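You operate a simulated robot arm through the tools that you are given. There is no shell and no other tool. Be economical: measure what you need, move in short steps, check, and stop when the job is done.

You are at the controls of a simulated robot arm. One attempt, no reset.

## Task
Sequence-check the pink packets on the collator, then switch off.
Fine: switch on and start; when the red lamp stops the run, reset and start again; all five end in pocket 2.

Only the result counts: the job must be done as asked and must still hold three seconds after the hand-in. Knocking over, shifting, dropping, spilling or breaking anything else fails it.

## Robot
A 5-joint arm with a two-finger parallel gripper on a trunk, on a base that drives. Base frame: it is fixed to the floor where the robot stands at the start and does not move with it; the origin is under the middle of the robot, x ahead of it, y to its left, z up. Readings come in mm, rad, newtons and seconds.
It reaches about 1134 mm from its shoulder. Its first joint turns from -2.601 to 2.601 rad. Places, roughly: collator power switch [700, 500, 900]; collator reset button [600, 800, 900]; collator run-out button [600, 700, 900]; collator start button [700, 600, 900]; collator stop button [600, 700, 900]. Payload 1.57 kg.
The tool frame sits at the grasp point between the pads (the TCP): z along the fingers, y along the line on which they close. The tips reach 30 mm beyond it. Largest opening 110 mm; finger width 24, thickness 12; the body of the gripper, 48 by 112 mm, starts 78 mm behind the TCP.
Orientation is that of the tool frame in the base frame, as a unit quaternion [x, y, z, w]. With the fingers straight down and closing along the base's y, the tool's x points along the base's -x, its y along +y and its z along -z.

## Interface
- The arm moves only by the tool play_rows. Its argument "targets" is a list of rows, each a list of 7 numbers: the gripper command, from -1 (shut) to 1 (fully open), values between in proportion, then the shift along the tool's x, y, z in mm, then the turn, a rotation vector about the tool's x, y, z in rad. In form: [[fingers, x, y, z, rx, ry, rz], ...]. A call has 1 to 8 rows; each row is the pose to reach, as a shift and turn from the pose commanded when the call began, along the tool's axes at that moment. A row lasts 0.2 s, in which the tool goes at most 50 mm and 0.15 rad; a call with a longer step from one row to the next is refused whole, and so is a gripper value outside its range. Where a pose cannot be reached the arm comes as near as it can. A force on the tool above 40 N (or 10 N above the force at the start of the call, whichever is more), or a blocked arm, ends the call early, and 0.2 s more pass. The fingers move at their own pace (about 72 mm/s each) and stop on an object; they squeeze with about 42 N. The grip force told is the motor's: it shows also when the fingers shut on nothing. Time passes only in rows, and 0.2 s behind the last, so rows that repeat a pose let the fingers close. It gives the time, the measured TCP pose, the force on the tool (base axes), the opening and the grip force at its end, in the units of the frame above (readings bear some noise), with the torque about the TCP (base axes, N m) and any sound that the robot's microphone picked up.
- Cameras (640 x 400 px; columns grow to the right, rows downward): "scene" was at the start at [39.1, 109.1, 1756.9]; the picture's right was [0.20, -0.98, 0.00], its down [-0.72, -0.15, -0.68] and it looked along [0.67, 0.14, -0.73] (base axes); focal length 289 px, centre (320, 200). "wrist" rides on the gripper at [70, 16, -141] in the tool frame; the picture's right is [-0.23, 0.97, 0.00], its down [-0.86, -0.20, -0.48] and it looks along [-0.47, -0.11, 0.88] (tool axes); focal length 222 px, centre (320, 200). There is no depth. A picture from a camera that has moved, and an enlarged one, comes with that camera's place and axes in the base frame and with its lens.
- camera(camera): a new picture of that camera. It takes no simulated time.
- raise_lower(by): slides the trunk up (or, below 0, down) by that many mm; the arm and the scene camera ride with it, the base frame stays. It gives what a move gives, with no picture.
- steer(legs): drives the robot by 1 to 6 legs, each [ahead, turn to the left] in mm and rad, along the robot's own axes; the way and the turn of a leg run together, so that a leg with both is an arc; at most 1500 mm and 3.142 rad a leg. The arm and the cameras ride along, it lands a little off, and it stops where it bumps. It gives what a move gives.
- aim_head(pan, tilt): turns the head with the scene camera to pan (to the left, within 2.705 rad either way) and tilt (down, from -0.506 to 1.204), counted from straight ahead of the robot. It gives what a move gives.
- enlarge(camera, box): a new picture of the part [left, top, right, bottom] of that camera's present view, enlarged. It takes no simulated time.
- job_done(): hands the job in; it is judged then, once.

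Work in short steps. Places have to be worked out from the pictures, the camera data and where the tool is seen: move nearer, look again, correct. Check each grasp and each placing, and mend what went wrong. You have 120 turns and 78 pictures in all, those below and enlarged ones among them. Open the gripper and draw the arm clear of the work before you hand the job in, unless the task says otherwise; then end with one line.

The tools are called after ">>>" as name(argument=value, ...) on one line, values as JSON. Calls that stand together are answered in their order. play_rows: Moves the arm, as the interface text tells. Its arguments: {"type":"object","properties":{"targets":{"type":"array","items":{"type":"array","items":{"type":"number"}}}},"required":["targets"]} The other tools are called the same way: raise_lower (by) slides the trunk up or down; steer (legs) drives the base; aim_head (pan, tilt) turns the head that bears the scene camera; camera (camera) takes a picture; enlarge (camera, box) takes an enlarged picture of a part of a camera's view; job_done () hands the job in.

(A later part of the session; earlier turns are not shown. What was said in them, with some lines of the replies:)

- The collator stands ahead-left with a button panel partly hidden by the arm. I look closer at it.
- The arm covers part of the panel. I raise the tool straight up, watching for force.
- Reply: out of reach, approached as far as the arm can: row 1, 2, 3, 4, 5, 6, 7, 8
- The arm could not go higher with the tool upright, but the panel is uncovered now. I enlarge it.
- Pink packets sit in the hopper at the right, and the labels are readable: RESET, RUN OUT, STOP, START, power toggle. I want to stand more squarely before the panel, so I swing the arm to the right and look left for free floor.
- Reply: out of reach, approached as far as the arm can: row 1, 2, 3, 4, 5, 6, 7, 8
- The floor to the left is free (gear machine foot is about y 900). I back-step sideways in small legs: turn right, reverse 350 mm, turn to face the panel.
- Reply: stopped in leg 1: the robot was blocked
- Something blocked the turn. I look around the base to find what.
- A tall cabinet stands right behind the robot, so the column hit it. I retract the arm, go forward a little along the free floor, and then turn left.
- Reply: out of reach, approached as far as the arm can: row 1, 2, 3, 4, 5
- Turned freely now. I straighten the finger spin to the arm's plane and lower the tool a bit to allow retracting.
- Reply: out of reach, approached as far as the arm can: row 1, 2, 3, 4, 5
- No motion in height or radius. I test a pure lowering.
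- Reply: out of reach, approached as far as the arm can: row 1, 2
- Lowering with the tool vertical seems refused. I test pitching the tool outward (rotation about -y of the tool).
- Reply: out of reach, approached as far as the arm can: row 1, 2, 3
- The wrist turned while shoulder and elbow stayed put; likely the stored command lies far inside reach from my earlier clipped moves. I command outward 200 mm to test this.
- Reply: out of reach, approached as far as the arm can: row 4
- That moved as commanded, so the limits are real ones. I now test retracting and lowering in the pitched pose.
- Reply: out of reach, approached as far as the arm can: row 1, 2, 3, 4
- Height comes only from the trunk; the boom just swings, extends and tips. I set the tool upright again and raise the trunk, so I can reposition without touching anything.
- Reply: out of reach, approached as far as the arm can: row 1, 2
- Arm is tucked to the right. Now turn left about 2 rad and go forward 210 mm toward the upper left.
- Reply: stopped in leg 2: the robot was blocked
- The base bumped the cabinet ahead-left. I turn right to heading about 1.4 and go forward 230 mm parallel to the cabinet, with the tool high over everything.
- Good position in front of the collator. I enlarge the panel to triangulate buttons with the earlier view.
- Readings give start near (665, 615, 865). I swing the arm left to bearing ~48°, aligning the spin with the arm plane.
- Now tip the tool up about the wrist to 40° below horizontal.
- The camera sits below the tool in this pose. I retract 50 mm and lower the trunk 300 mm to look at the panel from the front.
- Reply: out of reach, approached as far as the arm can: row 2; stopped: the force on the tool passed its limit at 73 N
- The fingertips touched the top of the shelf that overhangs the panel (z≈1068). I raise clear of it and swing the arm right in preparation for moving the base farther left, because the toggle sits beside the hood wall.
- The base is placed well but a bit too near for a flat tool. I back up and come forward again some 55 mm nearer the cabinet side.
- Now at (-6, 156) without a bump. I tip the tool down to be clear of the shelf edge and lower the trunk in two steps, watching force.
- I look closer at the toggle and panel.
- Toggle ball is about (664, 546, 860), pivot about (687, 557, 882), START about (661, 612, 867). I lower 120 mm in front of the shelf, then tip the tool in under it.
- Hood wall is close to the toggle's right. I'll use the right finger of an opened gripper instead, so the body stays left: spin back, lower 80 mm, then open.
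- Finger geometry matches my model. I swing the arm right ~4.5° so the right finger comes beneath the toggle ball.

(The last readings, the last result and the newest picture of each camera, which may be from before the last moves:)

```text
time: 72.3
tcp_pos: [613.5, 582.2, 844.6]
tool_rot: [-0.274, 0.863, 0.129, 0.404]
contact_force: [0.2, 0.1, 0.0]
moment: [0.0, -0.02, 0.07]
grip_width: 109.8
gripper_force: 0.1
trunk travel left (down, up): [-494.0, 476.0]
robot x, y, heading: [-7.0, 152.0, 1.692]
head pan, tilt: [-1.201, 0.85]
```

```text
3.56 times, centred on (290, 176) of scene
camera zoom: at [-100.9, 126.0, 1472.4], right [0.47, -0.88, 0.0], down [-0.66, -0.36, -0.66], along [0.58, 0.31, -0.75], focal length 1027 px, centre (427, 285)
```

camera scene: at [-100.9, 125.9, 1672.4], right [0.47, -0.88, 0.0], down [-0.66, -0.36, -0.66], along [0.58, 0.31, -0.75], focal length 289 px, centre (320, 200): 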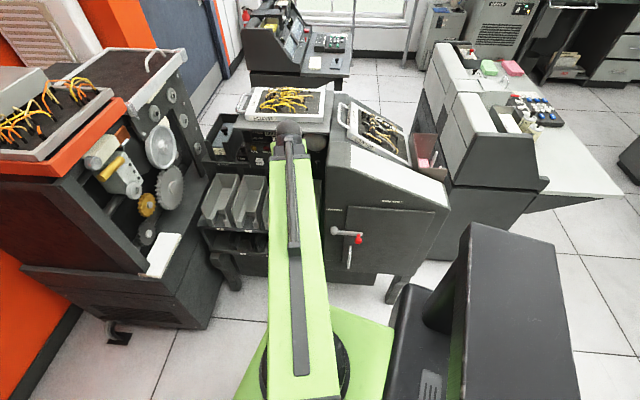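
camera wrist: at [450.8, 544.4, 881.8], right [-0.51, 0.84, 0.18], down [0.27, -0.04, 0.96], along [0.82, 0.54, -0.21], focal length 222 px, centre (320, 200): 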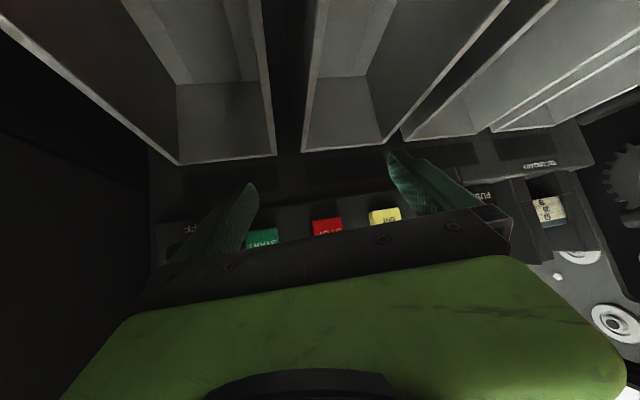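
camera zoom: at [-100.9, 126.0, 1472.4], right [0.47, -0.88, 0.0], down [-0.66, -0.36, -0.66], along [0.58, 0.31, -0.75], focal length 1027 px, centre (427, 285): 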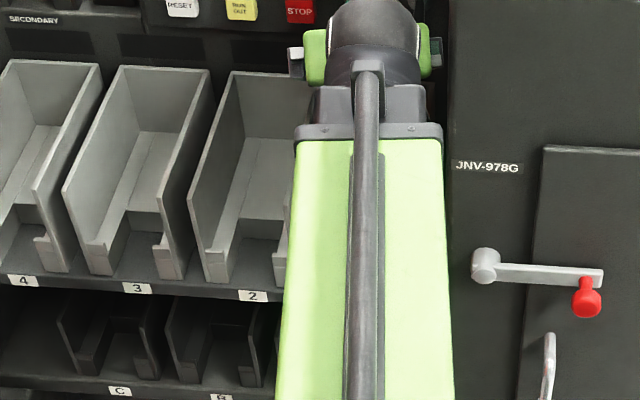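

The right finger is directly below the ball (ball ≈ (663, 545, 863)). I raise the trunk 57 mm to push the lever up.

>>> raise_lower(by=57)

>>> enlarge(camera="wrist", box=[130, 130, 370, 280])

```text
time: 73.1
tcp_pos: [610.1, 580.3, 891.1]
tool_rot: [-0.271, 0.869, 0.129, 0.393]
contact_force: [-5.3, -3.7, -3.7]
moment: [0.16, 0.09, -0.43]
grip_width: 109.8
gripper_force: 0.0
trunk travel left (down, up): [-541.0, 429.0]
robot x, y, heading: [-7.6, 154.6, 1.696]
head pan, tilt: [-1.201, 0.85]
stopped: the force on the tool passed its limit at 76 N (the readings are from after the stop); the commanded pose is now the measured one
```

```text
2.67 times, centred on (250, 205) of wrist
camera zoom: at [475.3, 505.4, 929.1], right [-0.43, 0.88, 0.18], down [0.29, -0.06, 0.96], along [0.85, 0.47, -0.23], focal length 592 px, centre (507, 187)
```

zoom: 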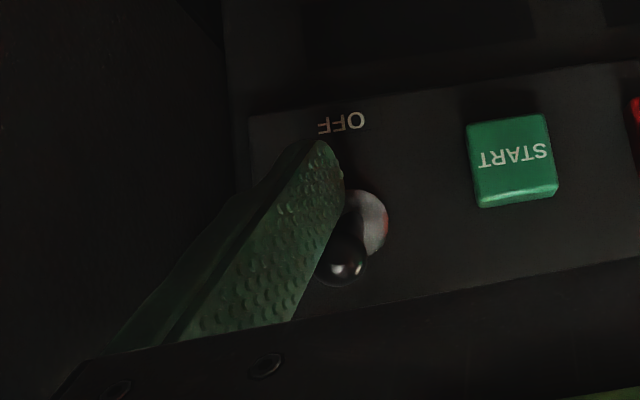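

The lever now appears above horizontal (ON). I lower the finger off it and check lever and lamps.

>>> raise_lower(by=-45)

>>> enlarge(camera="wrist", box=[130, 130, 370, 280])

>>> camera(camera="scene")

```text
time: 74.0
tcp_pos: [610.2, 579.7, 845.9]
tool_rot: [-0.271, 0.868, 0.129, 0.395]
contact_force: [-0.5, -0.2, -0.7]
moment: [-0.02, -0.01, 0.0]
grip_width: 110.3
gripper_force: 0.0
trunk travel left (down, up): [-496.0, 474.0]
robot x, y, heading: [-5.4, 156.1, 1.694]
head pan, tilt: [-1.201, 0.85]
```

```text
2.67 times, centred on (250, 205) of wrist
camera zoom: at [476.0, 505.7, 883.3], right [-0.43, 0.88, 0.18], down [0.28, -0.06, 0.96], along [0.85, 0.47, -0.23], focal length 592 px, centre (507, 187)
```

zoom: 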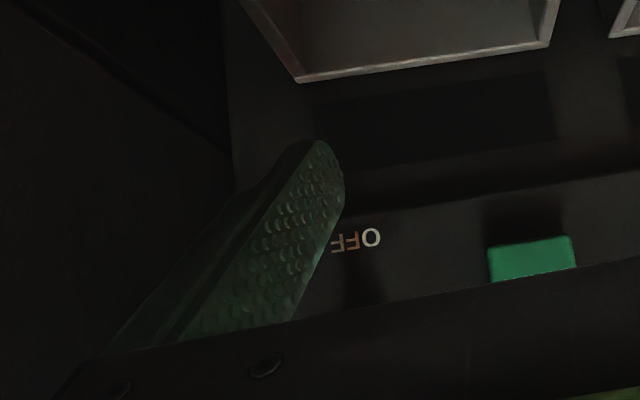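

```text
44 pictures are left
camera scene: at [-100.9, 125.9, 1474.2], right [0.47, -0.88, 0.0], down [-0.66, -0.36, -0.66], along [0.58, 0.31, -0.75], focal length 289 px, centre (320, 200)
```

scene: 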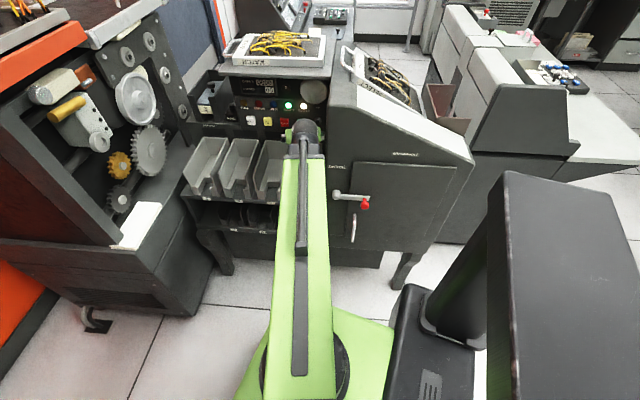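

Power and READY lamps are lit. The tool axis is already aligned with START, so I close the fingers and raise 35 mm to its height.

>>> play_rows(targets=[[-1, 3, -3, -4, 0, 0, 0], [-1, 3, -3, -4, 0, 0, 0], [-1, 3, -3, -4, 0, 0, 0], [-1, 3, -3, -4, 0, 0, 0]])

>>> raise_lower(by=35)

>>> enlarge(camera="wrist", box=[200, 130, 440, 280])

```text
time: 75.0
tcp_pos: [607.0, 575.0, 844.1]
tool_rot: [-0.27, 0.869, 0.128, 0.394]
contact_force: [1.0, 0.5, -0.3]
moment: [-0.02, 0.0, -0.02]
grip_width: 0.2
gripper_force: 17.7
trunk travel left (down, up): [-496.0, 474.0]
robot x, y, heading: [-4.8, 154.8, 1.691]
head pan, tilt: [-1.201, 0.85]
```

```text
time: 75.8
tcp_pos: [607.3, 574.5, 880.0]
tool_rot: [-0.271, 0.869, 0.129, 0.394]
contact_force: [-0.3, -0.1, 0.8]
moment: [0.02, 0.02, 0.01]
grip_width: 0.0
gripper_force: 21.0
trunk travel left (down, up): [-531.0, 439.0]
robot x, y, heading: [-9.9, 153.1, 1.695]
head pan, tilt: [-1.201, 0.85]
```

```text
2.67 times, centred on (320, 205) of wrist
camera zoom: at [473.8, 500.5, 918.4], right [-0.43, 0.88, 0.18], down [0.28, -0.06, 0.96], along [0.85, 0.47, -0.23], focal length 592 px, centre (320, 187)
```

zoom: 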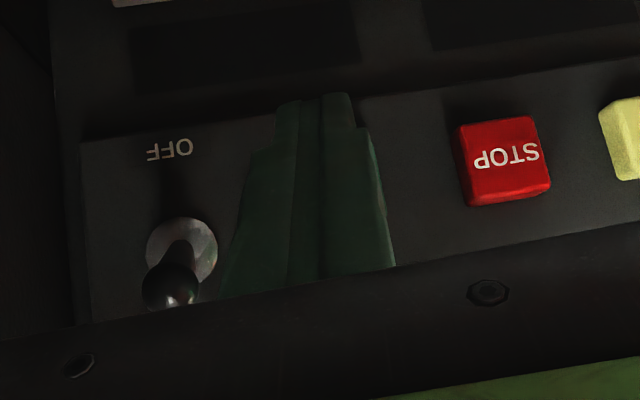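

The fingertips aim straight at START along the arm bearing. I push outward in small steps.

>>> play_rows(targets=[[-1, -13, 0, 15, 0, 0, 0], [-1, -19.5, 0, 22.5, 0, 0, 0], [-1, -23, 0, 26.5, 0, 0, 0], [-1, -25.5, 0, 29.5, 0, 0, 0], [-1, -28, 0, 32.5, 0, 0, 0], [-1, -30, 0, 35, 0, 0, 0]])

>>> camera(camera="scene")

```text
time: 76.6
tcp_pos: [633.6, 591.4, 877.6]
tool_rot: [-0.272, 0.87, 0.128, 0.39]
contact_force: [-16.9, -11.3, 9.2]
moment: [-0.05, -0.09, -0.16]
grip_width: 0.1
gripper_force: 21.3
trunk travel left (down, up): [-531.0, 439.0]
robot x, y, heading: [-8.2, 150.6, 1.694]
head pan, tilt: [-1.201, 0.85]
heard: click
stopped in row 4: the force on the tool passed its limit at 47 N (the readings are from after the stop); the commanded pose is now the measured one
```

```text
42 pictures are left
camera scene: at [-103.4, 124.1, 1509.4], right [0.47, -0.88, 0.0], down [-0.66, -0.35, -0.66], along [0.58, 0.31, -0.75], focal length 289 px, centre (320, 200)
```

scene: 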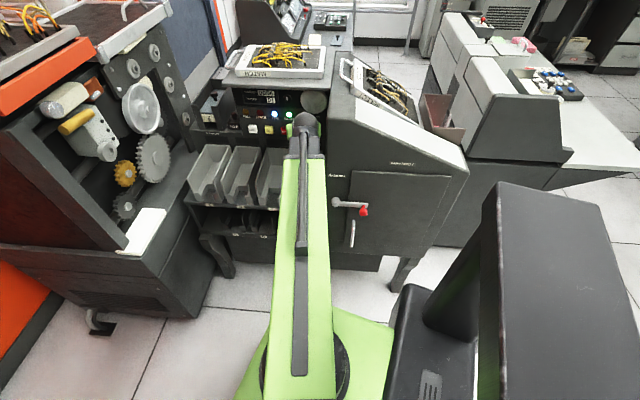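

A click was heard and the RUN lamp lights. I draw back and wait, then look at the lamps.

>>> play_rows(targets=[[-1, 10, 0, -12, 0, 0, 0], [-1, 20, 0, -23, 0, 0, 0], [-1, 20, 0, -23, 0, 0, 0], [-1, 20, 0, -23, 0, 0, 0], [-1, 20, 0, -23, 0, 0, 0], [-1, 20, 0, -23, 0, 0, 0], [-1, 20, 0, -23, 0, 0, 0], [-1, 20, 0, -23, 0, 0, 0]])

>>> enlarge(camera="scene", box=[190, 70, 350, 170])

```text
time: 78.4
tcp_pos: [610.7, 574.8, 877.5]
tool_rot: [-0.272, 0.87, 0.128, 0.39]
contact_force: [-0.5, 0.5, -1.3]
moment: [-0.02, 0.03, 0.01]
grip_width: 0.0
gripper_force: 21.5
trunk travel left (down, up): [-531.0, 439.0]
robot x, y, heading: [-7.1, 152.3, 1.689]
head pan, tilt: [-1.201, 0.85]
```

```text
4.00 times, centred on (270, 120) of scene
camera zoom: at [-100.8, 125.8, 1509.3], right [0.47, -0.88, 0.0], down [-0.66, -0.36, -0.66], along [0.58, 0.31, -0.75], focal length 1156 px, centre (520, 520)
```

zoom: 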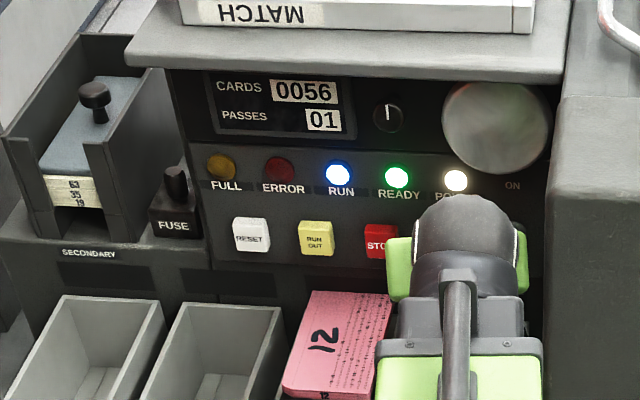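

Packet 12 landed in pocket 2; the run is on. I swing left toward RESET meanwhile, staying clear of the button faces.

>>> play_rows(targets=[[-1, 12, 30, -14, -0.03, 0, -0.026], [-1, 12, 60, -14, -0.061, 0, -0.052], [-1, 12, 60, -14, -0.061, 0, -0.052], [-1, 12, 60, -14, -0.061, 0, -0.052], [-1, 12, 60, -14, -0.061, 0, -0.052], [-1, 12, 60, -14, -0.061, 0, -0.052], [-1, 12, 60, -14, -0.061, 0, -0.052]])

>>> enlarge(camera="scene", box=[190, 70, 350, 170])

```text
time: 80.0
tcp_pos: [560.0, 614.0, 878.7]
tool_rot: [-0.306, 0.859, 0.144, 0.385]
contact_force: [-0.5, -0.4, 0.5]
moment: [0.05, 0.02, 0.02]
grip_width: 0.0
gripper_force: 21.6
trunk travel left (down, up): [-531.0, 439.0]
robot x, y, heading: [-5.3, 151.4, 1.697]
head pan, tilt: [-1.201, 0.85]
```

```text
4.00 times, centred on (270, 120) of scene
camera zoom: at [-100.8, 125.8, 1509.3], right [0.47, -0.88, 0.0], down [-0.66, -0.36, -0.66], along [0.58, 0.31, -0.75], focal length 1156 px, centre (520, 520)
```

zoom: 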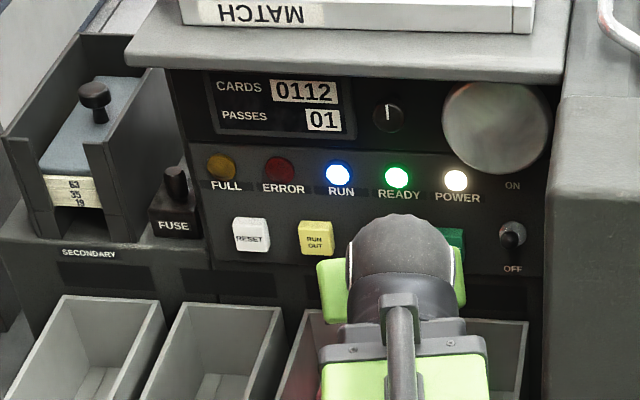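

Second packet went through too. I swing on to the bearing of RESET, out of pocket 2's way.

>>> play_rows(targets=[[-1, 1, 47, -1, -0.049, 0, -0.043], [-1, 4, 95, -4.7, -0.098, 0, -0.087], [-1, 4, 95, -4.7, -0.098, 0, -0.087], [-1, 4, 95, -4.7, -0.098, 0, -0.087], [-1, 4, 95, -4.7, -0.098, 0, -0.087], [-1, 4, 95, -4.7, -0.098, 0, -0.087]])

>>> enlarge(camera="scene", box=[190, 70, 350, 170])

```text
time: 81.4
tcp_pos: [494.9, 683.5, 879.0]
tool_rot: [-0.362, 0.837, 0.169, 0.375]
contact_force: [0.1, 0.7, 0.4]
moment: [-0.01, -0.02, -0.01]
grip_width: 0.1
gripper_force: 21.3
trunk travel left (down, up): [-531.0, 439.0]
robot x, y, heading: [-9.9, 151.0, 1.697]
head pan, tilt: [-1.201, 0.85]
```

```text
4.00 times, centred on (270, 120) of scene
camera zoom: at [-100.9, 125.9, 1509.3], right [0.47, -0.88, 0.0], down [-0.66, -0.36, -0.66], along [0.58, 0.31, -0.75], focal length 1156 px, centre (520, 520)
```

zoom: 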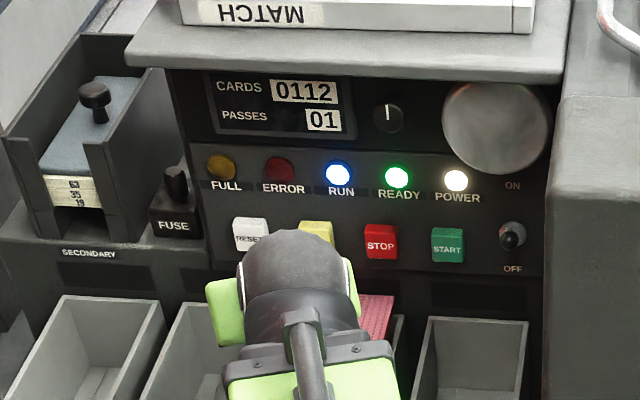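

Still running. I advance to about 40 mm before RESET while waiting for the red lamp.

>>> play_rows(targets=[[-1, -20, 0, 22.5, 0, 0, 0], [-1, -40, 0, 45, 0, 0, 0], [-1, -40, 0, 45, 0, 0, 0], [-1, -40, 0, 45, 0, 0, 0], [-1, -40, 0, 45, 0, 0, 0]])

>>> enlarge(camera="scene", box=[190, 70, 350, 170])

>>> camera(camera="wrist")

```text
time: 82.6
tcp_pos: [537.0, 727.4, 879.4]
tool_rot: [-0.362, 0.836, 0.17, 0.376]
contact_force: [-0.9, 0.6, -1.0]
moment: [-0.01, -0.02, -0.02]
grip_width: 0.0
gripper_force: 21.4
trunk travel left (down, up): [-531.0, 439.0]
robot x, y, heading: [-10.0, 155.2, 1.691]
head pan, tilt: [-1.201, 0.85]
```

```text
4.00 times, centred on (270, 120) of scene
camera zoom: at [-100.8, 125.9, 1509.3], right [0.47, -0.88, 0.0], down [-0.66, -0.36, -0.66], along [0.58, 0.31, -0.75], focal length 1156 px, centre (520, 520)
```

zoom: 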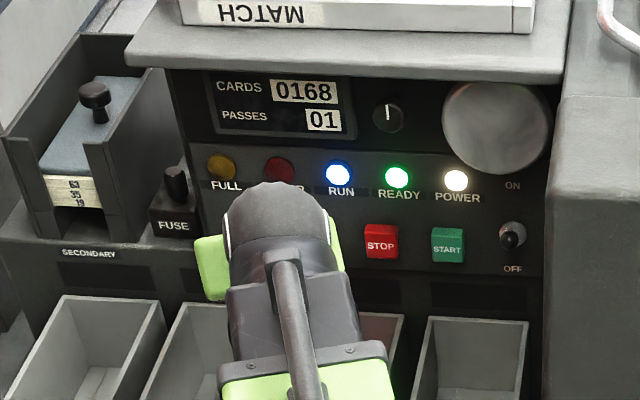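

```text
37 pictures are left
camera wrist: at [420.4, 626.3, 918.2], right [-0.61, 0.77, 0.18], down [0.29, 0.01, 0.96], along [0.74, 0.64, -0.23], focal length 222 px, centre (320, 200)
```

wrist: 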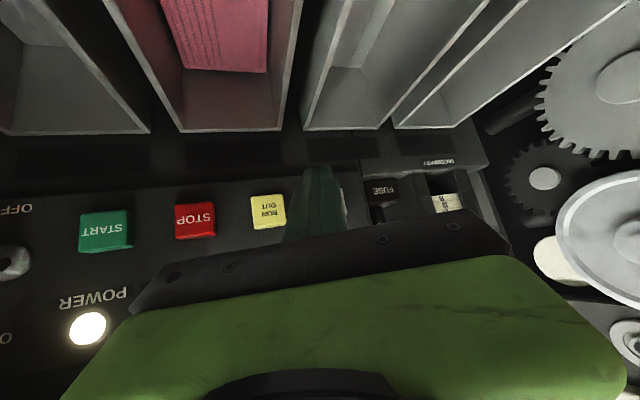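

Three packets counted; the fingers stand before RESET. I wait a little longer.

>>> play_rows(targets=[[-1, 0, 0, 0, 0, 0, 0], [-1, 0, 0, 0, 0, 0, 0], [-1, 0, 0, 0, 0, 0, 0], [-1, 0, 0, 0, 0, 0, 0], [-1, 0, 0, 0, 0, 0, 0], [-1, 0, 0, 0, 0, 0, 0], [-1, 0, 0, 0, 0, 0, 0], [-1, 0, 0, 0, 0, 0, 0]])

>>> enlarge(camera="scene", box=[190, 70, 350, 170])

```text
time: 84.4
tcp_pos: [535.0, 726.4, 878.7]
tool_rot: [-0.362, 0.836, 0.171, 0.376]
contact_force: [0.5, 0.2, -0.1]
moment: [0.02, 0.0, -0.01]
grip_width: 0.0
gripper_force: 21.4
trunk travel left (down, up): [-531.0, 439.0]
robot x, y, heading: [-6.7, 153.5, 1.695]
head pan, tilt: [-1.201, 0.85]
```

```text
4.00 times, centred on (270, 120) of scene
camera zoom: at [-100.8, 125.9, 1509.3], right [0.47, -0.88, 0.0], down [-0.66, -0.36, -0.66], along [0.58, 0.31, -0.75], focal length 1156 px, centre (520, 520)
```

zoom: 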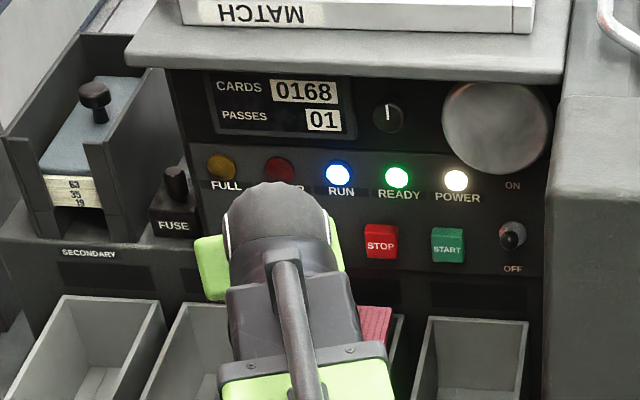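

RUN still lit, no error. I wait again.

>>> play_rows(targets=[[-1, 0, 0, 0, 0, 0, 0], [-1, 0, 0, 0, 0, 0, 0], [-1, 0, 0, 0, 0, 0, 0], [-1, 0, 0, 0, 0, 0, 0], [-1, 0, 0, 0, 0, 0, 0], [-1, 0, 0, 0, 0, 0, 0], [-1, 0, 0, 0, 0, 0, 0], [-1, 0, 0, 0, 0, 0, 0]])

>>> enlarge(camera="scene", box=[190, 70, 350, 170])

```text
time: 86.2
tcp_pos: [535.3, 727.1, 878.1]
tool_rot: [-0.362, 0.836, 0.171, 0.375]
contact_force: [0.0, -0.4, 0.0]
moment: [-0.01, 0.02, 0.0]
grip_width: 0.0
gripper_force: 21.1
trunk travel left (down, up): [-531.0, 439.0]
robot x, y, heading: [-9.6, 152.5, 1.693]
head pan, tilt: [-1.201, 0.85]
```

```text
4.00 times, centred on (270, 120) of scene
camera zoom: at [-100.8, 125.9, 1509.3], right [0.47, -0.88, 0.0], down [-0.66, -0.36, -0.66], along [0.58, 0.31, -0.75], focal length 1156 px, centre (520, 520)
```

zoom: 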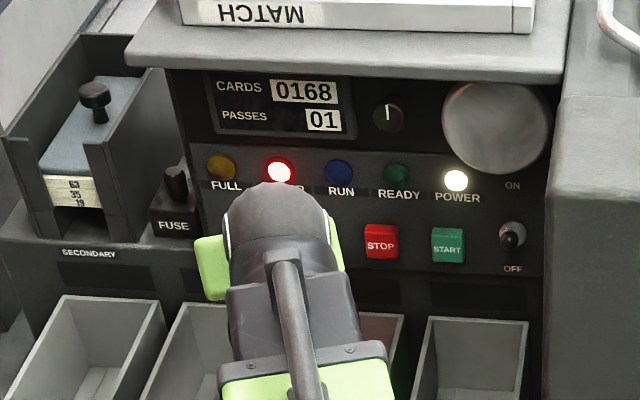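

Red ERROR lamp is lit and the run has stopped. I raise 6 mm and push RESET.

>>> raise_lower(by=6)

>>> play_rows(targets=[[-1, -13, 0, 15, 0, 0, 0], [-1, -18, 0, 20.5, 0, 0, 0], [-1, -21, 0, 24, 0, 0, 0], [-1, -24, 0, 27.5, 0, 0, 0], [-1, -27, 0, 30.5, 0, 0, 0], [-1, -29.5, 0, 33.5, 0, 0, 0], [-1, -32, 0, 36.5, 0, 0, 0]])

>>> enlarge(camera="scene", box=[190, 70, 350, 170])

```text
time: 86.8
tcp_pos: [535.9, 727.5, 883.6]
tool_rot: [-0.362, 0.836, 0.17, 0.375]
contact_force: [-0.1, 0.2, -0.5]
moment: [0.02, 0.03, 0.0]
grip_width: 0.0
gripper_force: 21.2
trunk travel left (down, up): [-537.0, 433.0]
robot x, y, heading: [-9.2, 151.3, 1.693]
head pan, tilt: [-1.201, 0.85]
```

```text
time: 88.2
tcp_pos: [563.5, 755.3, 883.8]
tool_rot: [-0.362, 0.838, 0.169, 0.372]
contact_force: [-14.2, -11.1, 7.4]
moment: [-0.01, -0.03, -0.11]
grip_width: 0.0
gripper_force: 21.4
trunk travel left (down, up): [-537.0, 433.0]
robot x, y, heading: [-5.9, 153.0, 1.7]
head pan, tilt: [-1.201, 0.85]
heard: click
stopped in row 7: the force on the tool passed its limit at 45 N (the readings are from after the stop); the commanded pose is now the measured one
```

```text
4.00 times, centred on (270, 120) of scene
camera zoom: at [-102.9, 123.9, 1515.4], right [0.47, -0.88, 0.0], down [-0.66, -0.35, -0.66], along [0.58, 0.31, -0.75], focal length 1156 px, centre (520, 520)
```

zoom: 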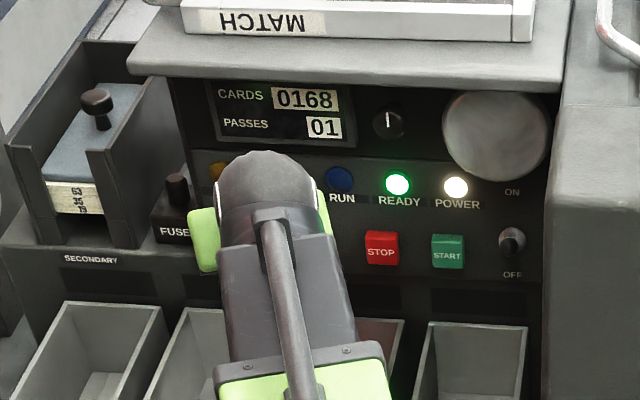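

RESET clicked and READY is lit again. I retract, swing back to START's bearing, and lower 6 mm.

>>> play_rows(targets=[[-1, 31, 0, -35, 0, 0, 0], [-1, 63, 0, -71, 0, 0, 0]])

>>> play_rows(targets=[[-1, -1.3, -38.6, 1.4, 0.039, 0, 0.0345], [-1, -1.1, -77, 1.3, 0.078, 0, 0.069], [-1, 0.3, -115.6, -0.4, 0.117, 0, 0.103], [-1, 3, -154, -3.4, 0.156, 0, 0.138]])

>>> raise_lower(by=-5)

>>> camera(camera="wrist")

```text
time: 88.8
tcp_pos: [498.3, 686.7, 883.5]
tool_rot: [-0.363, 0.837, 0.169, 0.373]
contact_force: [-0.7, 0.0, -0.2]
moment: [0.02, -0.01, 0.0]
grip_width: 0.0
gripper_force: 21.3
trunk travel left (down, up): [-537.0, 433.0]
robot x, y, heading: [-8.6, 154.0, 1.7]
head pan, tilt: [-1.201, 0.85]
```

```text
time: 89.8
tcp_pos: [610.2, 579.0, 881.9]
tool_rot: [-0.273, 0.872, 0.127, 0.386]
contact_force: [0.2, 0.5, -0.5]
moment: [0.02, -0.02, -0.02]
grip_width: 0.0
gripper_force: 20.8
trunk travel left (down, up): [-537.0, 433.0]
robot x, y, heading: [-9.8, 154.4, 1.695]
head pan, tilt: [-1.201, 0.85]
```

```text
time: 90.3
tcp_pos: [609.8, 579.2, 877.4]
tool_rot: [-0.274, 0.872, 0.127, 0.385]
contact_force: [-0.6, -0.4, -0.3]
moment: [0.0, -0.01, 0.0]
grip_width: 0.2
gripper_force: 21.4
trunk travel left (down, up): [-532.0, 438.0]
robot x, y, heading: [-6.6, 150.4, 1.696]
head pan, tilt: [-1.201, 0.85]
```

```text
33 pictures are left
camera wrist: at [476.1, 504.9, 918.8], right [-0.43, 0.88, 0.18], down [0.3, -0.05, 0.95], along [0.85, 0.47, -0.24], focal length 222 px, centre (320, 200)
```

wrist: 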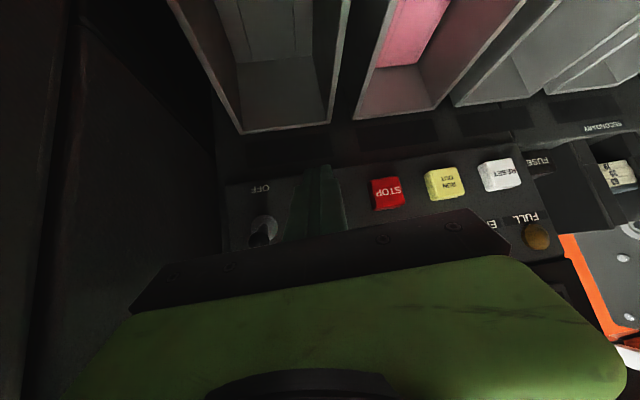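

Fingers are before START as before. I push it.

>>> play_rows(targets=[[-1, -12, -2, 14, 0, 0, 0], [-1, -17, -2, 19.5, 0, 0, 0], [-1, -20, -2, 23, 0, 0, 0], [-1, -23, -2, 26.5, 0, 0, 0], [-1, -26, -2, 29.5, 0, 0, 0]])

>>> play_rows(targets=[[-1, 10, 0, -12, 0, 0, 0], [-1, 20, 0, -23, 0, 0, 0], [-1, 20, 0, -23, 0, 0, 0], [-1, 20, 0, -23, 0, 0, 0], [-1, 20, 0, -23, 0, 0, 0]])

>>> enlarge(camera="scene", box=[190, 70, 350, 170])

```text
time: 91.3
tcp_pos: [632.6, 592.9, 876.7]
tool_rot: [-0.274, 0.874, 0.127, 0.381]
contact_force: [-17.6, -11.2, 7.8]
moment: [-0.05, -0.04, -0.17]
grip_width: 0.0
gripper_force: 21.7
trunk travel left (down, up): [-532.0, 438.0]
robot x, y, heading: [-7.8, 156.1, 1.694]
head pan, tilt: [-1.201, 0.85]
heard: click
stopped in row 4: the force on the tool passed its limit at 47 N (the readings are from after the stop); the commanded pose is now the measured one
```

```text
time: 92.5
tcp_pos: [608.9, 576.5, 874.5]
tool_rot: [-0.274, 0.874, 0.126, 0.382]
contact_force: [-0.9, -0.3, 0.4]
moment: [0.0, -0.01, 0.0]
grip_width: 0.0
gripper_force: 22.0
trunk travel left (down, up): [-532.0, 438.0]
robot x, y, heading: [-6.1, 153.4, 1.69]
head pan, tilt: [-1.201, 0.85]
```

```text
4.00 times, centred on (270, 120) of scene
camera zoom: at [-100.8, 125.6, 1510.3], right [0.47, -0.88, 0.0], down [-0.66, -0.36, -0.66], along [0.58, 0.31, -0.75], focal length 1156 px, centre (520, 520)
```

zoom: 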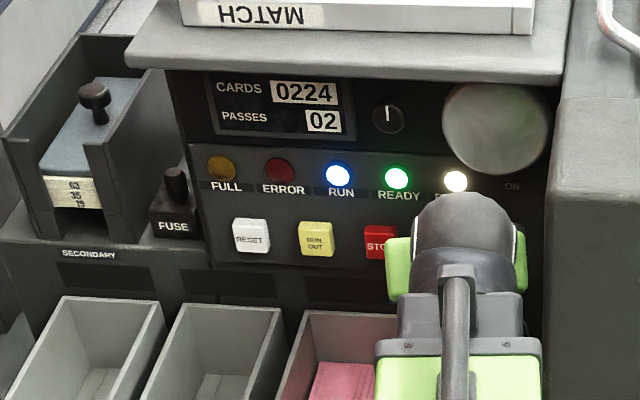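

Running again (pass 02, 224 cards). I wait for the remaining packets.

>>> play_rows(targets=[[-1, 0, 0, 0, 0, 0, 0], [-1, 0, 0, 0, 0, 0, 0], [-1, 0, 0, 0, 0, 0, 0], [-1, 0, 0, 0, 0, 0, 0], [-1, 0, 0, 0, 0, 0, 0], [-1, 0, 0, 0, 0, 0, 0], [-1, 0, 0, 0, 0, 0, 0], [-1, 0, 0, 0, 0, 0, 0]])

>>> play_rows(targets=[[-1, 0, 0, 0, 0, 0, 0], [-1, 0, 0, 0, 0, 0, 0], [-1, 0, 0, 0, 0, 0, 0], [-1, 0, 0, 0, 0, 0, 0], [-1, 0, 0, 0, 0, 0, 0], [-1, 0, 0, 0, 0, 0, 0], [-1, 0, 0, 0, 0, 0, 0], [-1, 0, 0, 0, 0, 0, 0]])

>>> enlarge(camera="scene", box=[190, 70, 350, 170])

```text
time: 94.3
tcp_pos: [609.1, 577.3, 875.6]
tool_rot: [-0.274, 0.873, 0.126, 0.383]
contact_force: [-0.3, 0.1, 0.8]
moment: [0.01, 0.01, 0.0]
grip_width: 0.0
gripper_force: 21.4
trunk travel left (down, up): [-532.0, 438.0]
robot x, y, heading: [-4.5, 152.3, 1.699]
head pan, tilt: [-1.201, 0.85]
```

```text
time: 96.1
tcp_pos: [610.8, 577.8, 875.7]
tool_rot: [-0.274, 0.873, 0.126, 0.382]
contact_force: [0.7, -0.4, -0.1]
moment: [0.02, -0.01, -0.02]
grip_width: 0.1
gripper_force: 21.8
trunk travel left (down, up): [-532.0, 438.0]
robot x, y, heading: [-10.8, 153.7, 1.691]
head pan, tilt: [-1.201, 0.85]
```

```text
4.00 times, centred on (270, 120) of scene
camera zoom: at [-100.8, 125.6, 1510.3], right [0.47, -0.88, 0.0], down [-0.66, -0.36, -0.66], along [0.58, 0.31, -0.75], focal length 1156 px, centre (520, 520)
```

zoom: 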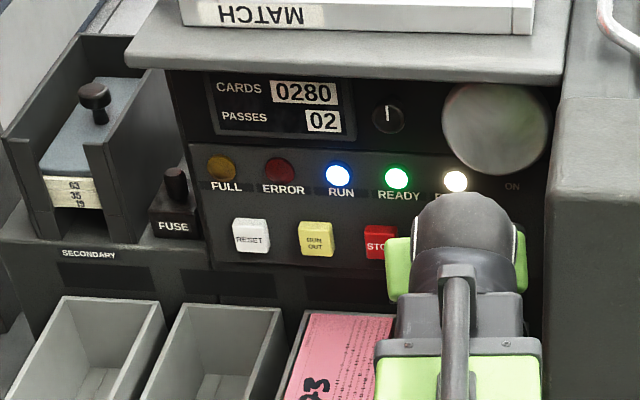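

All five (280 cards) are counted. I wait to see if the run ends by itself.

>>> play_rows(targets=[[-1, 0, 0, 0, 0, 0, 0], [-1, 0, 0, 0, 0, 0, 0], [-1, 0, 0, 0, 0, 0, 0], [-1, 0, 0, 0, 0, 0, 0], [-1, 0, 0, 0, 0, 0, 0], [-1, 0, 0, 0, 0, 0, 0], [-1, 0, 0, 0, 0, 0, 0], [-1, 0, 0, 0, 0, 0, 0]])

>>> play_rows(targets=[[-1, 0, 0, 0, 0, 0, 0], [-1, 0, 0, 0, 0, 0, 0], [-1, 0, 0, 0, 0, 0, 0], [-1, 0, 0, 0, 0, 0, 0], [-1, 0, 0, 0, 0, 0, 0], [-1, 0, 0, 0, 0, 0, 0], [-1, 0, 0, 0, 0, 0, 0], [-1, 0, 0, 0, 0, 0, 0]])

>>> enlarge(camera="scene", box=[190, 70, 350, 170])

>>> camera(camera="scene")

```text
time: 97.9
tcp_pos: [610.2, 577.7, 875.5]
tool_rot: [-0.274, 0.874, 0.126, 0.383]
contact_force: [-0.4, -0.4, 0.5]
moment: [0.01, 0.01, 0.01]
grip_width: 0.0
gripper_force: 21.3
trunk travel left (down, up): [-532.0, 438.0]
robot x, y, heading: [-6.9, 152.8, 1.693]
head pan, tilt: [-1.201, 0.85]
```

```text
time: 99.7
tcp_pos: [610.4, 576.2, 876.0]
tool_rot: [-0.274, 0.873, 0.126, 0.383]
contact_force: [-0.5, 0.3, -0.8]
moment: [0.01, -0.03, -0.02]
grip_width: 0.2
gripper_force: 21.6
trunk travel left (down, up): [-532.0, 438.0]
robot x, y, heading: [-8.5, 151.4, 1.699]
head pan, tilt: [-1.201, 0.85]
```

```text
4.00 times, centred on (270, 120) of scene
camera zoom: at [-100.8, 125.6, 1510.3], right [0.47, -0.88, 0.0], down [-0.66, -0.36, -0.66], along [0.58, 0.31, -0.75], focal length 1156 px, centre (520, 520)
```

zoom: 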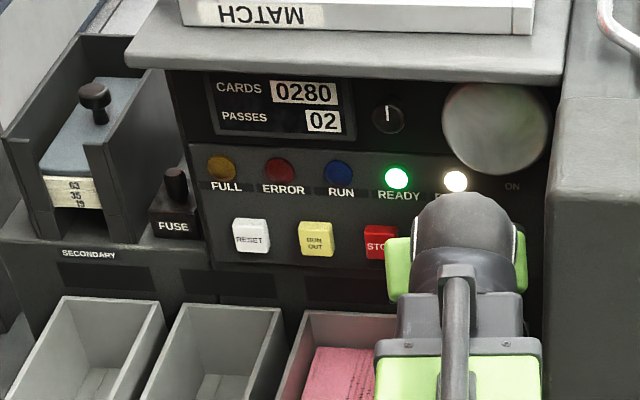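

```text
29 pictures are left
camera scene: at [-100.8, 125.6, 1510.3], right [0.47, -0.88, 0.0], down [-0.66, -0.36, -0.66], along [0.58, 0.31, -0.75], focal length 289 px, centre (320, 200)
```

scene: 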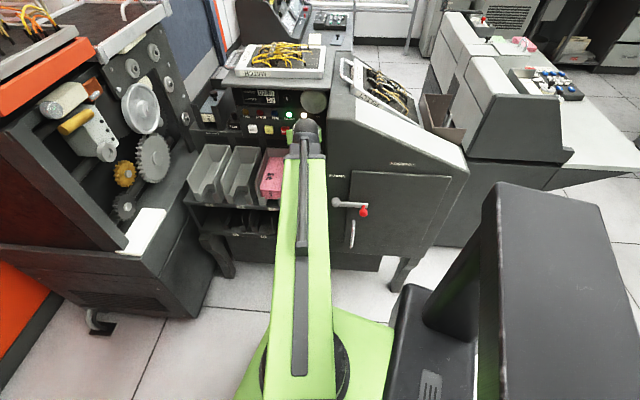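

The run ended by itself; hopper looks empty, RUN is off. Now for switching off: I raise above the lever and open the gripper so the right finger is over it.

>>> raise_lower(by=70)

>>> play_rows(targets=[[1, 0, 0, 0, 0, 0, 0], [1, 0, 0, 0, 0, 0, 0], [1, 0, 0, 0, 0, 0, 0], [1, 0, 0, 0, 0, 0, 0]])

>>> camera(camera="wrist")

>>> enlarge(camera="wrist", box=[170, 130, 330, 230])

```text
time: 100.8
tcp_pos: [610.6, 576.2, 944.7]
tool_rot: [-0.274, 0.873, 0.127, 0.382]
contact_force: [-0.6, -0.4, 0.0]
moment: [0.0, 0.02, 0.0]
grip_width: 0.0
gripper_force: 21.0
trunk travel left (down, up): [-602.0, 368.0]
robot x, y, heading: [-8.8, 153.5, 1.692]
head pan, tilt: [-1.201, 0.85]
```

```text
time: 101.8
tcp_pos: [609.8, 577.5, 946.4]
tool_rot: [-0.273, 0.874, 0.125, 0.383]
contact_force: [0.3, 0.5, -0.4]
moment: [0.01, 0.03, 0.0]
grip_width: 109.7
gripper_force: 0.1
trunk travel left (down, up): [-602.0, 368.0]
robot x, y, heading: [-8.7, 151.2, 1.695]
head pan, tilt: [-1.201, 0.85]
```

```text
28 pictures are left
camera wrist: at [476.8, 502.9, 988.7], right [-0.43, 0.88, 0.18], down [0.31, -0.04, 0.95], along [0.85, 0.47, -0.25], focal length 222 px, centre (320, 200)
```

wrist: 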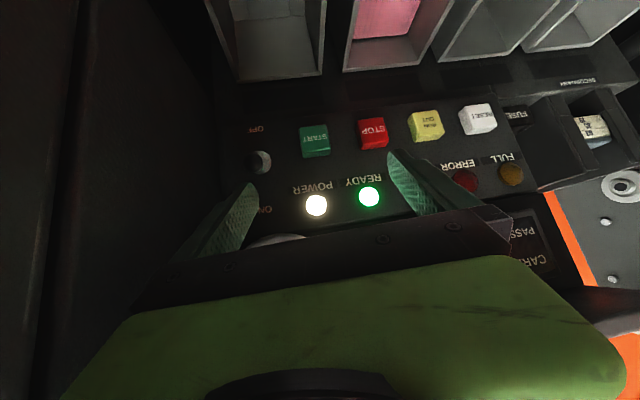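

```text
4.00 times, centred on (250, 180) of wrist
camera zoom: at [476.8, 502.9, 988.7], right [-0.43, 0.88, 0.18], down [0.31, -0.04, 0.95], along [0.85, 0.47, -0.25], focal length 888 px, centre (600, 280)
```

zoom: 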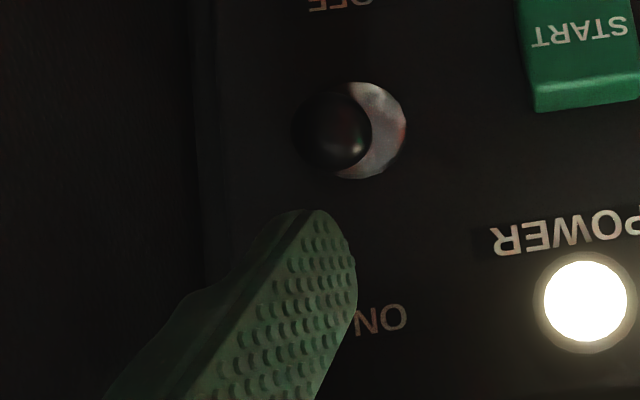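

Ball in the ON position is at about (662, 546, 897); the finger is at (663, 541, 926). I shift it 9 mm inward and 3 mm left, then lower 52 mm to push the lever down.

>>> play_rows(targets=[[1, -5.8, 3.1, 6.3, 0, 0, 0], [1, -5.8, 3.1, 6.3, 0, 0, 0]])

>>> raise_lower(by=-52)

>>> camera(camera="scene")

>>> enlarge(camera="wrist", box=[170, 130, 330, 230])

```text
time: 102.4
tcp_pos: [615.3, 583.9, 946.0]
tool_rot: [-0.273, 0.873, 0.125, 0.383]
contact_force: [0.5, -0.1, -0.9]
moment: [0.01, 0.0, 0.04]
grip_width: 110.0
gripper_force: 0.1
trunk travel left (down, up): [-602.0, 368.0]
robot x, y, heading: [-9.4, 155.0, 1.693]
head pan, tilt: [-1.201, 0.85]
```

```text
time: 103.1
tcp_pos: [613.9, 582.9, 904.8]
tool_rot: [-0.275, 0.87, 0.125, 0.389]
contact_force: [-17.5, -8.9, 21.9]
moment: [-1.28, -0.6, -0.87]
grip_width: 107.6
gripper_force: 0.1
trunk travel left (down, up): [-557.0, 413.0]
robot x, y, heading: [-11.0, 153.9, 1.695]
head pan, tilt: [-1.201, 0.85]
stopped: the force on the tool passed its limit at 50 N (the readings are from after the stop); the commanded pose is now the measured one
```

```text
26 pictures are left
camera scene: at [-104.7, 123.3, 1534.9], right [0.47, -0.88, 0.0], down [-0.66, -0.35, -0.66], along [0.58, 0.31, -0.75], focal length 289 px, centre (320, 200)
```

scene: 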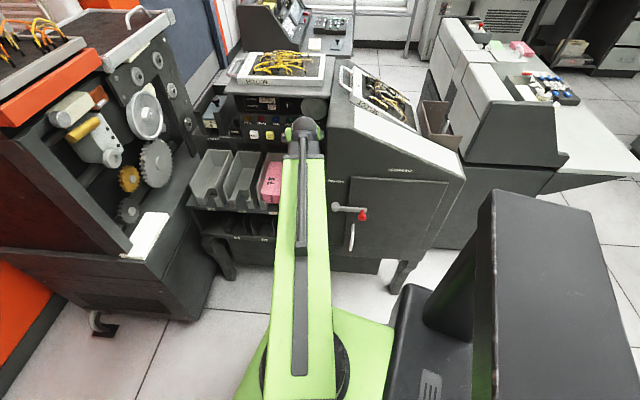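

```text
4.00 times, centred on (250, 180) of wrist
camera zoom: at [480.3, 508.5, 945.7], right [-0.44, 0.88, 0.17], down [0.29, -0.04, 0.96], along [0.85, 0.47, -0.24], focal length 888 px, centre (600, 280)
```

zoom: 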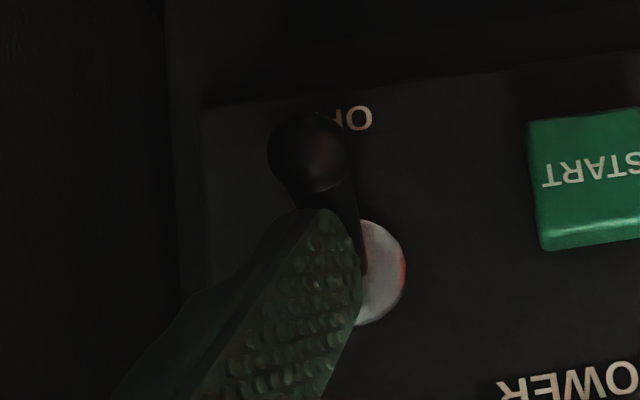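

All lamps are dark and the lever is at OFF. I back out: raise 45 mm, tip the tool down away from the panel, swing left a bit.

>>> raise_lower(by=42)

>>> play_rows(targets=[[1, 24, 0, -1.2, 0, 0.1, 0], [1, 47.7, 0, -4.8, 0, 0.2, 0], [1, 71, 0, -10.7, 0, 0.3, 0]])

>>> play_rows(targets=[[1, 1, 34, -1, -0.025, 0, -0.043], [1, 2, 68, -2, -0.05, 0, -0.086]])

>>> camera(camera="wrist")

```text
time: 104.0
tcp_pos: [615.2, 585.1, 944.9]
tool_rot: [-0.275, 0.871, 0.126, 0.387]
contact_force: [0.1, -0.2, 0.0]
moment: [0.01, 0.02, 0.03]
grip_width: 110.1
gripper_force: 0.0
trunk travel left (down, up): [-599.0, 371.0]
robot x, y, heading: [-5.9, 154.6, 1.694]
head pan, tilt: [-1.201, 0.85]
```

```text
time: 104.8
tcp_pos: [571.2, 552.8, 898.5]
tool_rot: [-0.291, 0.919, 0.083, 0.252]
contact_force: [0.4, -0.3, 0.4]
moment: [0.0, -0.02, 0.02]
grip_width: 110.3
gripper_force: 0.1
trunk travel left (down, up): [-599.0, 371.0]
robot x, y, heading: [-7.4, 156.0, 1.698]
head pan, tilt: [-1.201, 0.85]
```

```text
time: 105.4
tcp_pos: [529.9, 606.6, 899.8]
tool_rot: [-0.336, 0.903, 0.094, 0.25]
contact_force: [-0.4, -0.6, -0.8]
moment: [0.0, -0.02, 0.0]
grip_width: 110.1
gripper_force: 0.1
trunk travel left (down, up): [-599.0, 371.0]
robot x, y, heading: [-7.7, 153.5, 1.694]
head pan, tilt: [-1.201, 0.85]
```

```text
24 pictures are left
camera wrist: at [419.2, 532.1, 983.4], right [-0.49, 0.86, 0.12], down [0.5, 0.17, 0.85], along [0.71, 0.48, -0.51], focal length 222 px, centre (320, 200)
```

wrist: 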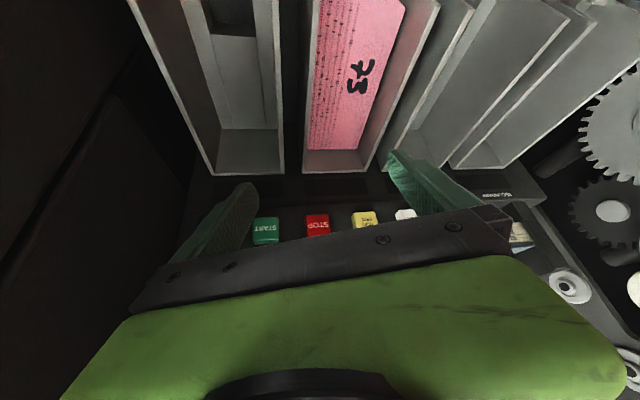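

Tool is clear of panel and packets in pocket 2 lie well. I tip a little more and raise above the shelf.

>>> play_rows(targets=[[1, 24, 0, -1.2, 0, 0.1, 0]])

>>> raise_lower(by=330)

>>> camera(camera="wrist")

>>> camera(camera="scene")

```text
time: 105.8
tcp_pos: [512.9, 591.6, 887.6]
tool_rot: [-0.341, 0.914, 0.079, 0.203]
contact_force: [-0.4, 0.3, -0.3]
moment: [-0.01, 0.02, 0.02]
grip_width: 109.9
gripper_force: 0.1
trunk travel left (down, up): [-599.0, 371.0]
robot x, y, heading: [-12.7, 152.6, 1.697]
head pan, tilt: [-1.201, 0.85]
```

```text
time: 109.0
tcp_pos: [513.4, 592.6, 1216.8]
tool_rot: [-0.341, 0.914, 0.078, 0.205]
contact_force: [-0.3, 0.2, 0.0]
moment: [0.0, 0.01, -0.01]
grip_width: 110.0
gripper_force: 0.1
trunk travel left (down, up): [-929.0, 41.0]
robot x, y, heading: [-7.0, 153.2, 1.696]
head pan, tilt: [-1.201, 0.85]
```

```text
23 pictures are left
camera wrist: at [410.2, 523.9, 1314.9], right [-0.48, 0.87, 0.1], down [0.56, 0.22, 0.8], along [0.67, 0.44, -0.6], focal length 222 px, centre (320, 200)
```

wrist: 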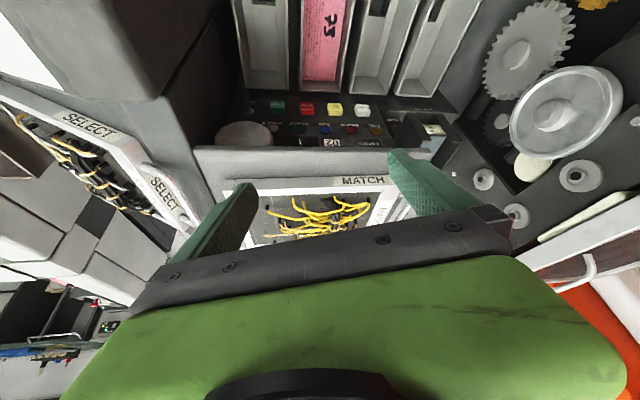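

```text
22 pictures are left
camera scene: at [-100.8, 125.6, 1907.1], right [0.47, -0.88, 0.0], down [-0.66, -0.36, -0.66], along [0.58, 0.31, -0.75], focal length 289 px, centre (320, 200)
```

scene: 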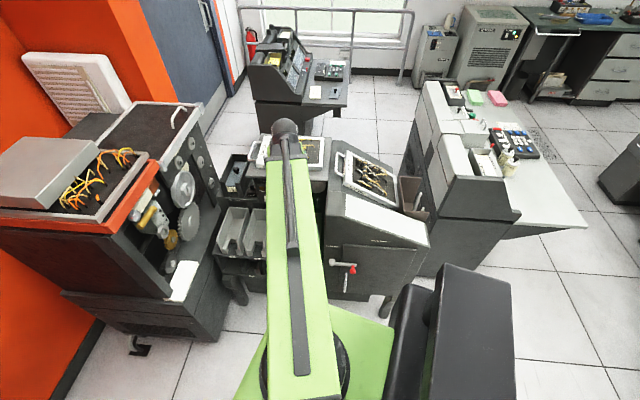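

I check the hopper and panel once more before handing in.

>>> enlarge(camera="wrist", box=[210, 0, 450, 150])

>>> enlarge(camera="scene", box=[360, 150, 440, 230])

```text
2.67 times, centred on (330, 75) of wrist
camera zoom: at [410.2, 523.9, 1314.9], right [-0.48, 0.87, 0.1], down [0.56, 0.22, 0.8], along [0.67, 0.44, -0.6], focal length 592 px, centre (293, 533)
```

zoom: 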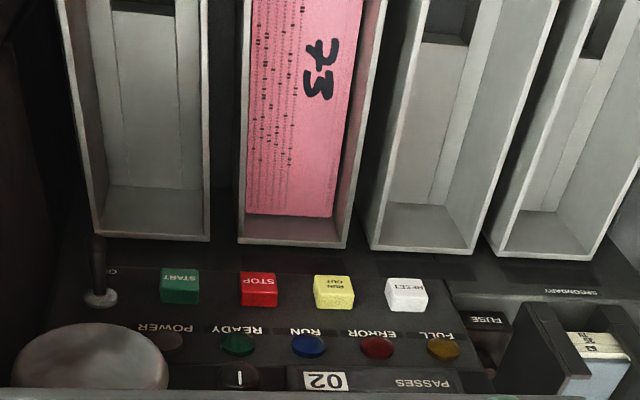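

```text
5.00 times, centred on (400, 190) of scene
camera zoom: at [-100.8, 125.6, 1907.1], right [0.47, -0.88, 0.0], down [-0.66, -0.36, -0.66], along [0.58, 0.31, -0.75], focal length 1444 px, centre (-80, 250)
```

zoom: 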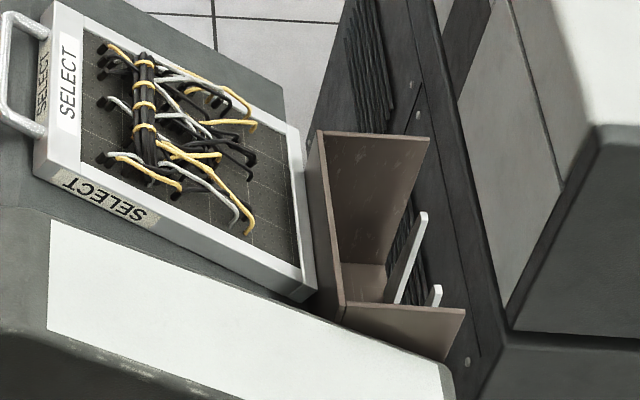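

The hopper is empty, the packets are stacked in pocket 2, all lamps are off, the lever is at OFF, and the open gripper is clear. I hand in the job.

>>> job_done()

```text
The job is handed in.
```

The sequence check is finished: the collator counted 280 cards (five packets of 56), the pink stack is in pocket 2, the hopper is empty, and the collator is switched off. The red lamp stopped the run once, after the third packet; I reset and restarted it. While I was positioning, the base bumped the cabinet behind it twice and the fingertips pressed on the collator's shelf edge once. I saw nothing moved by either.
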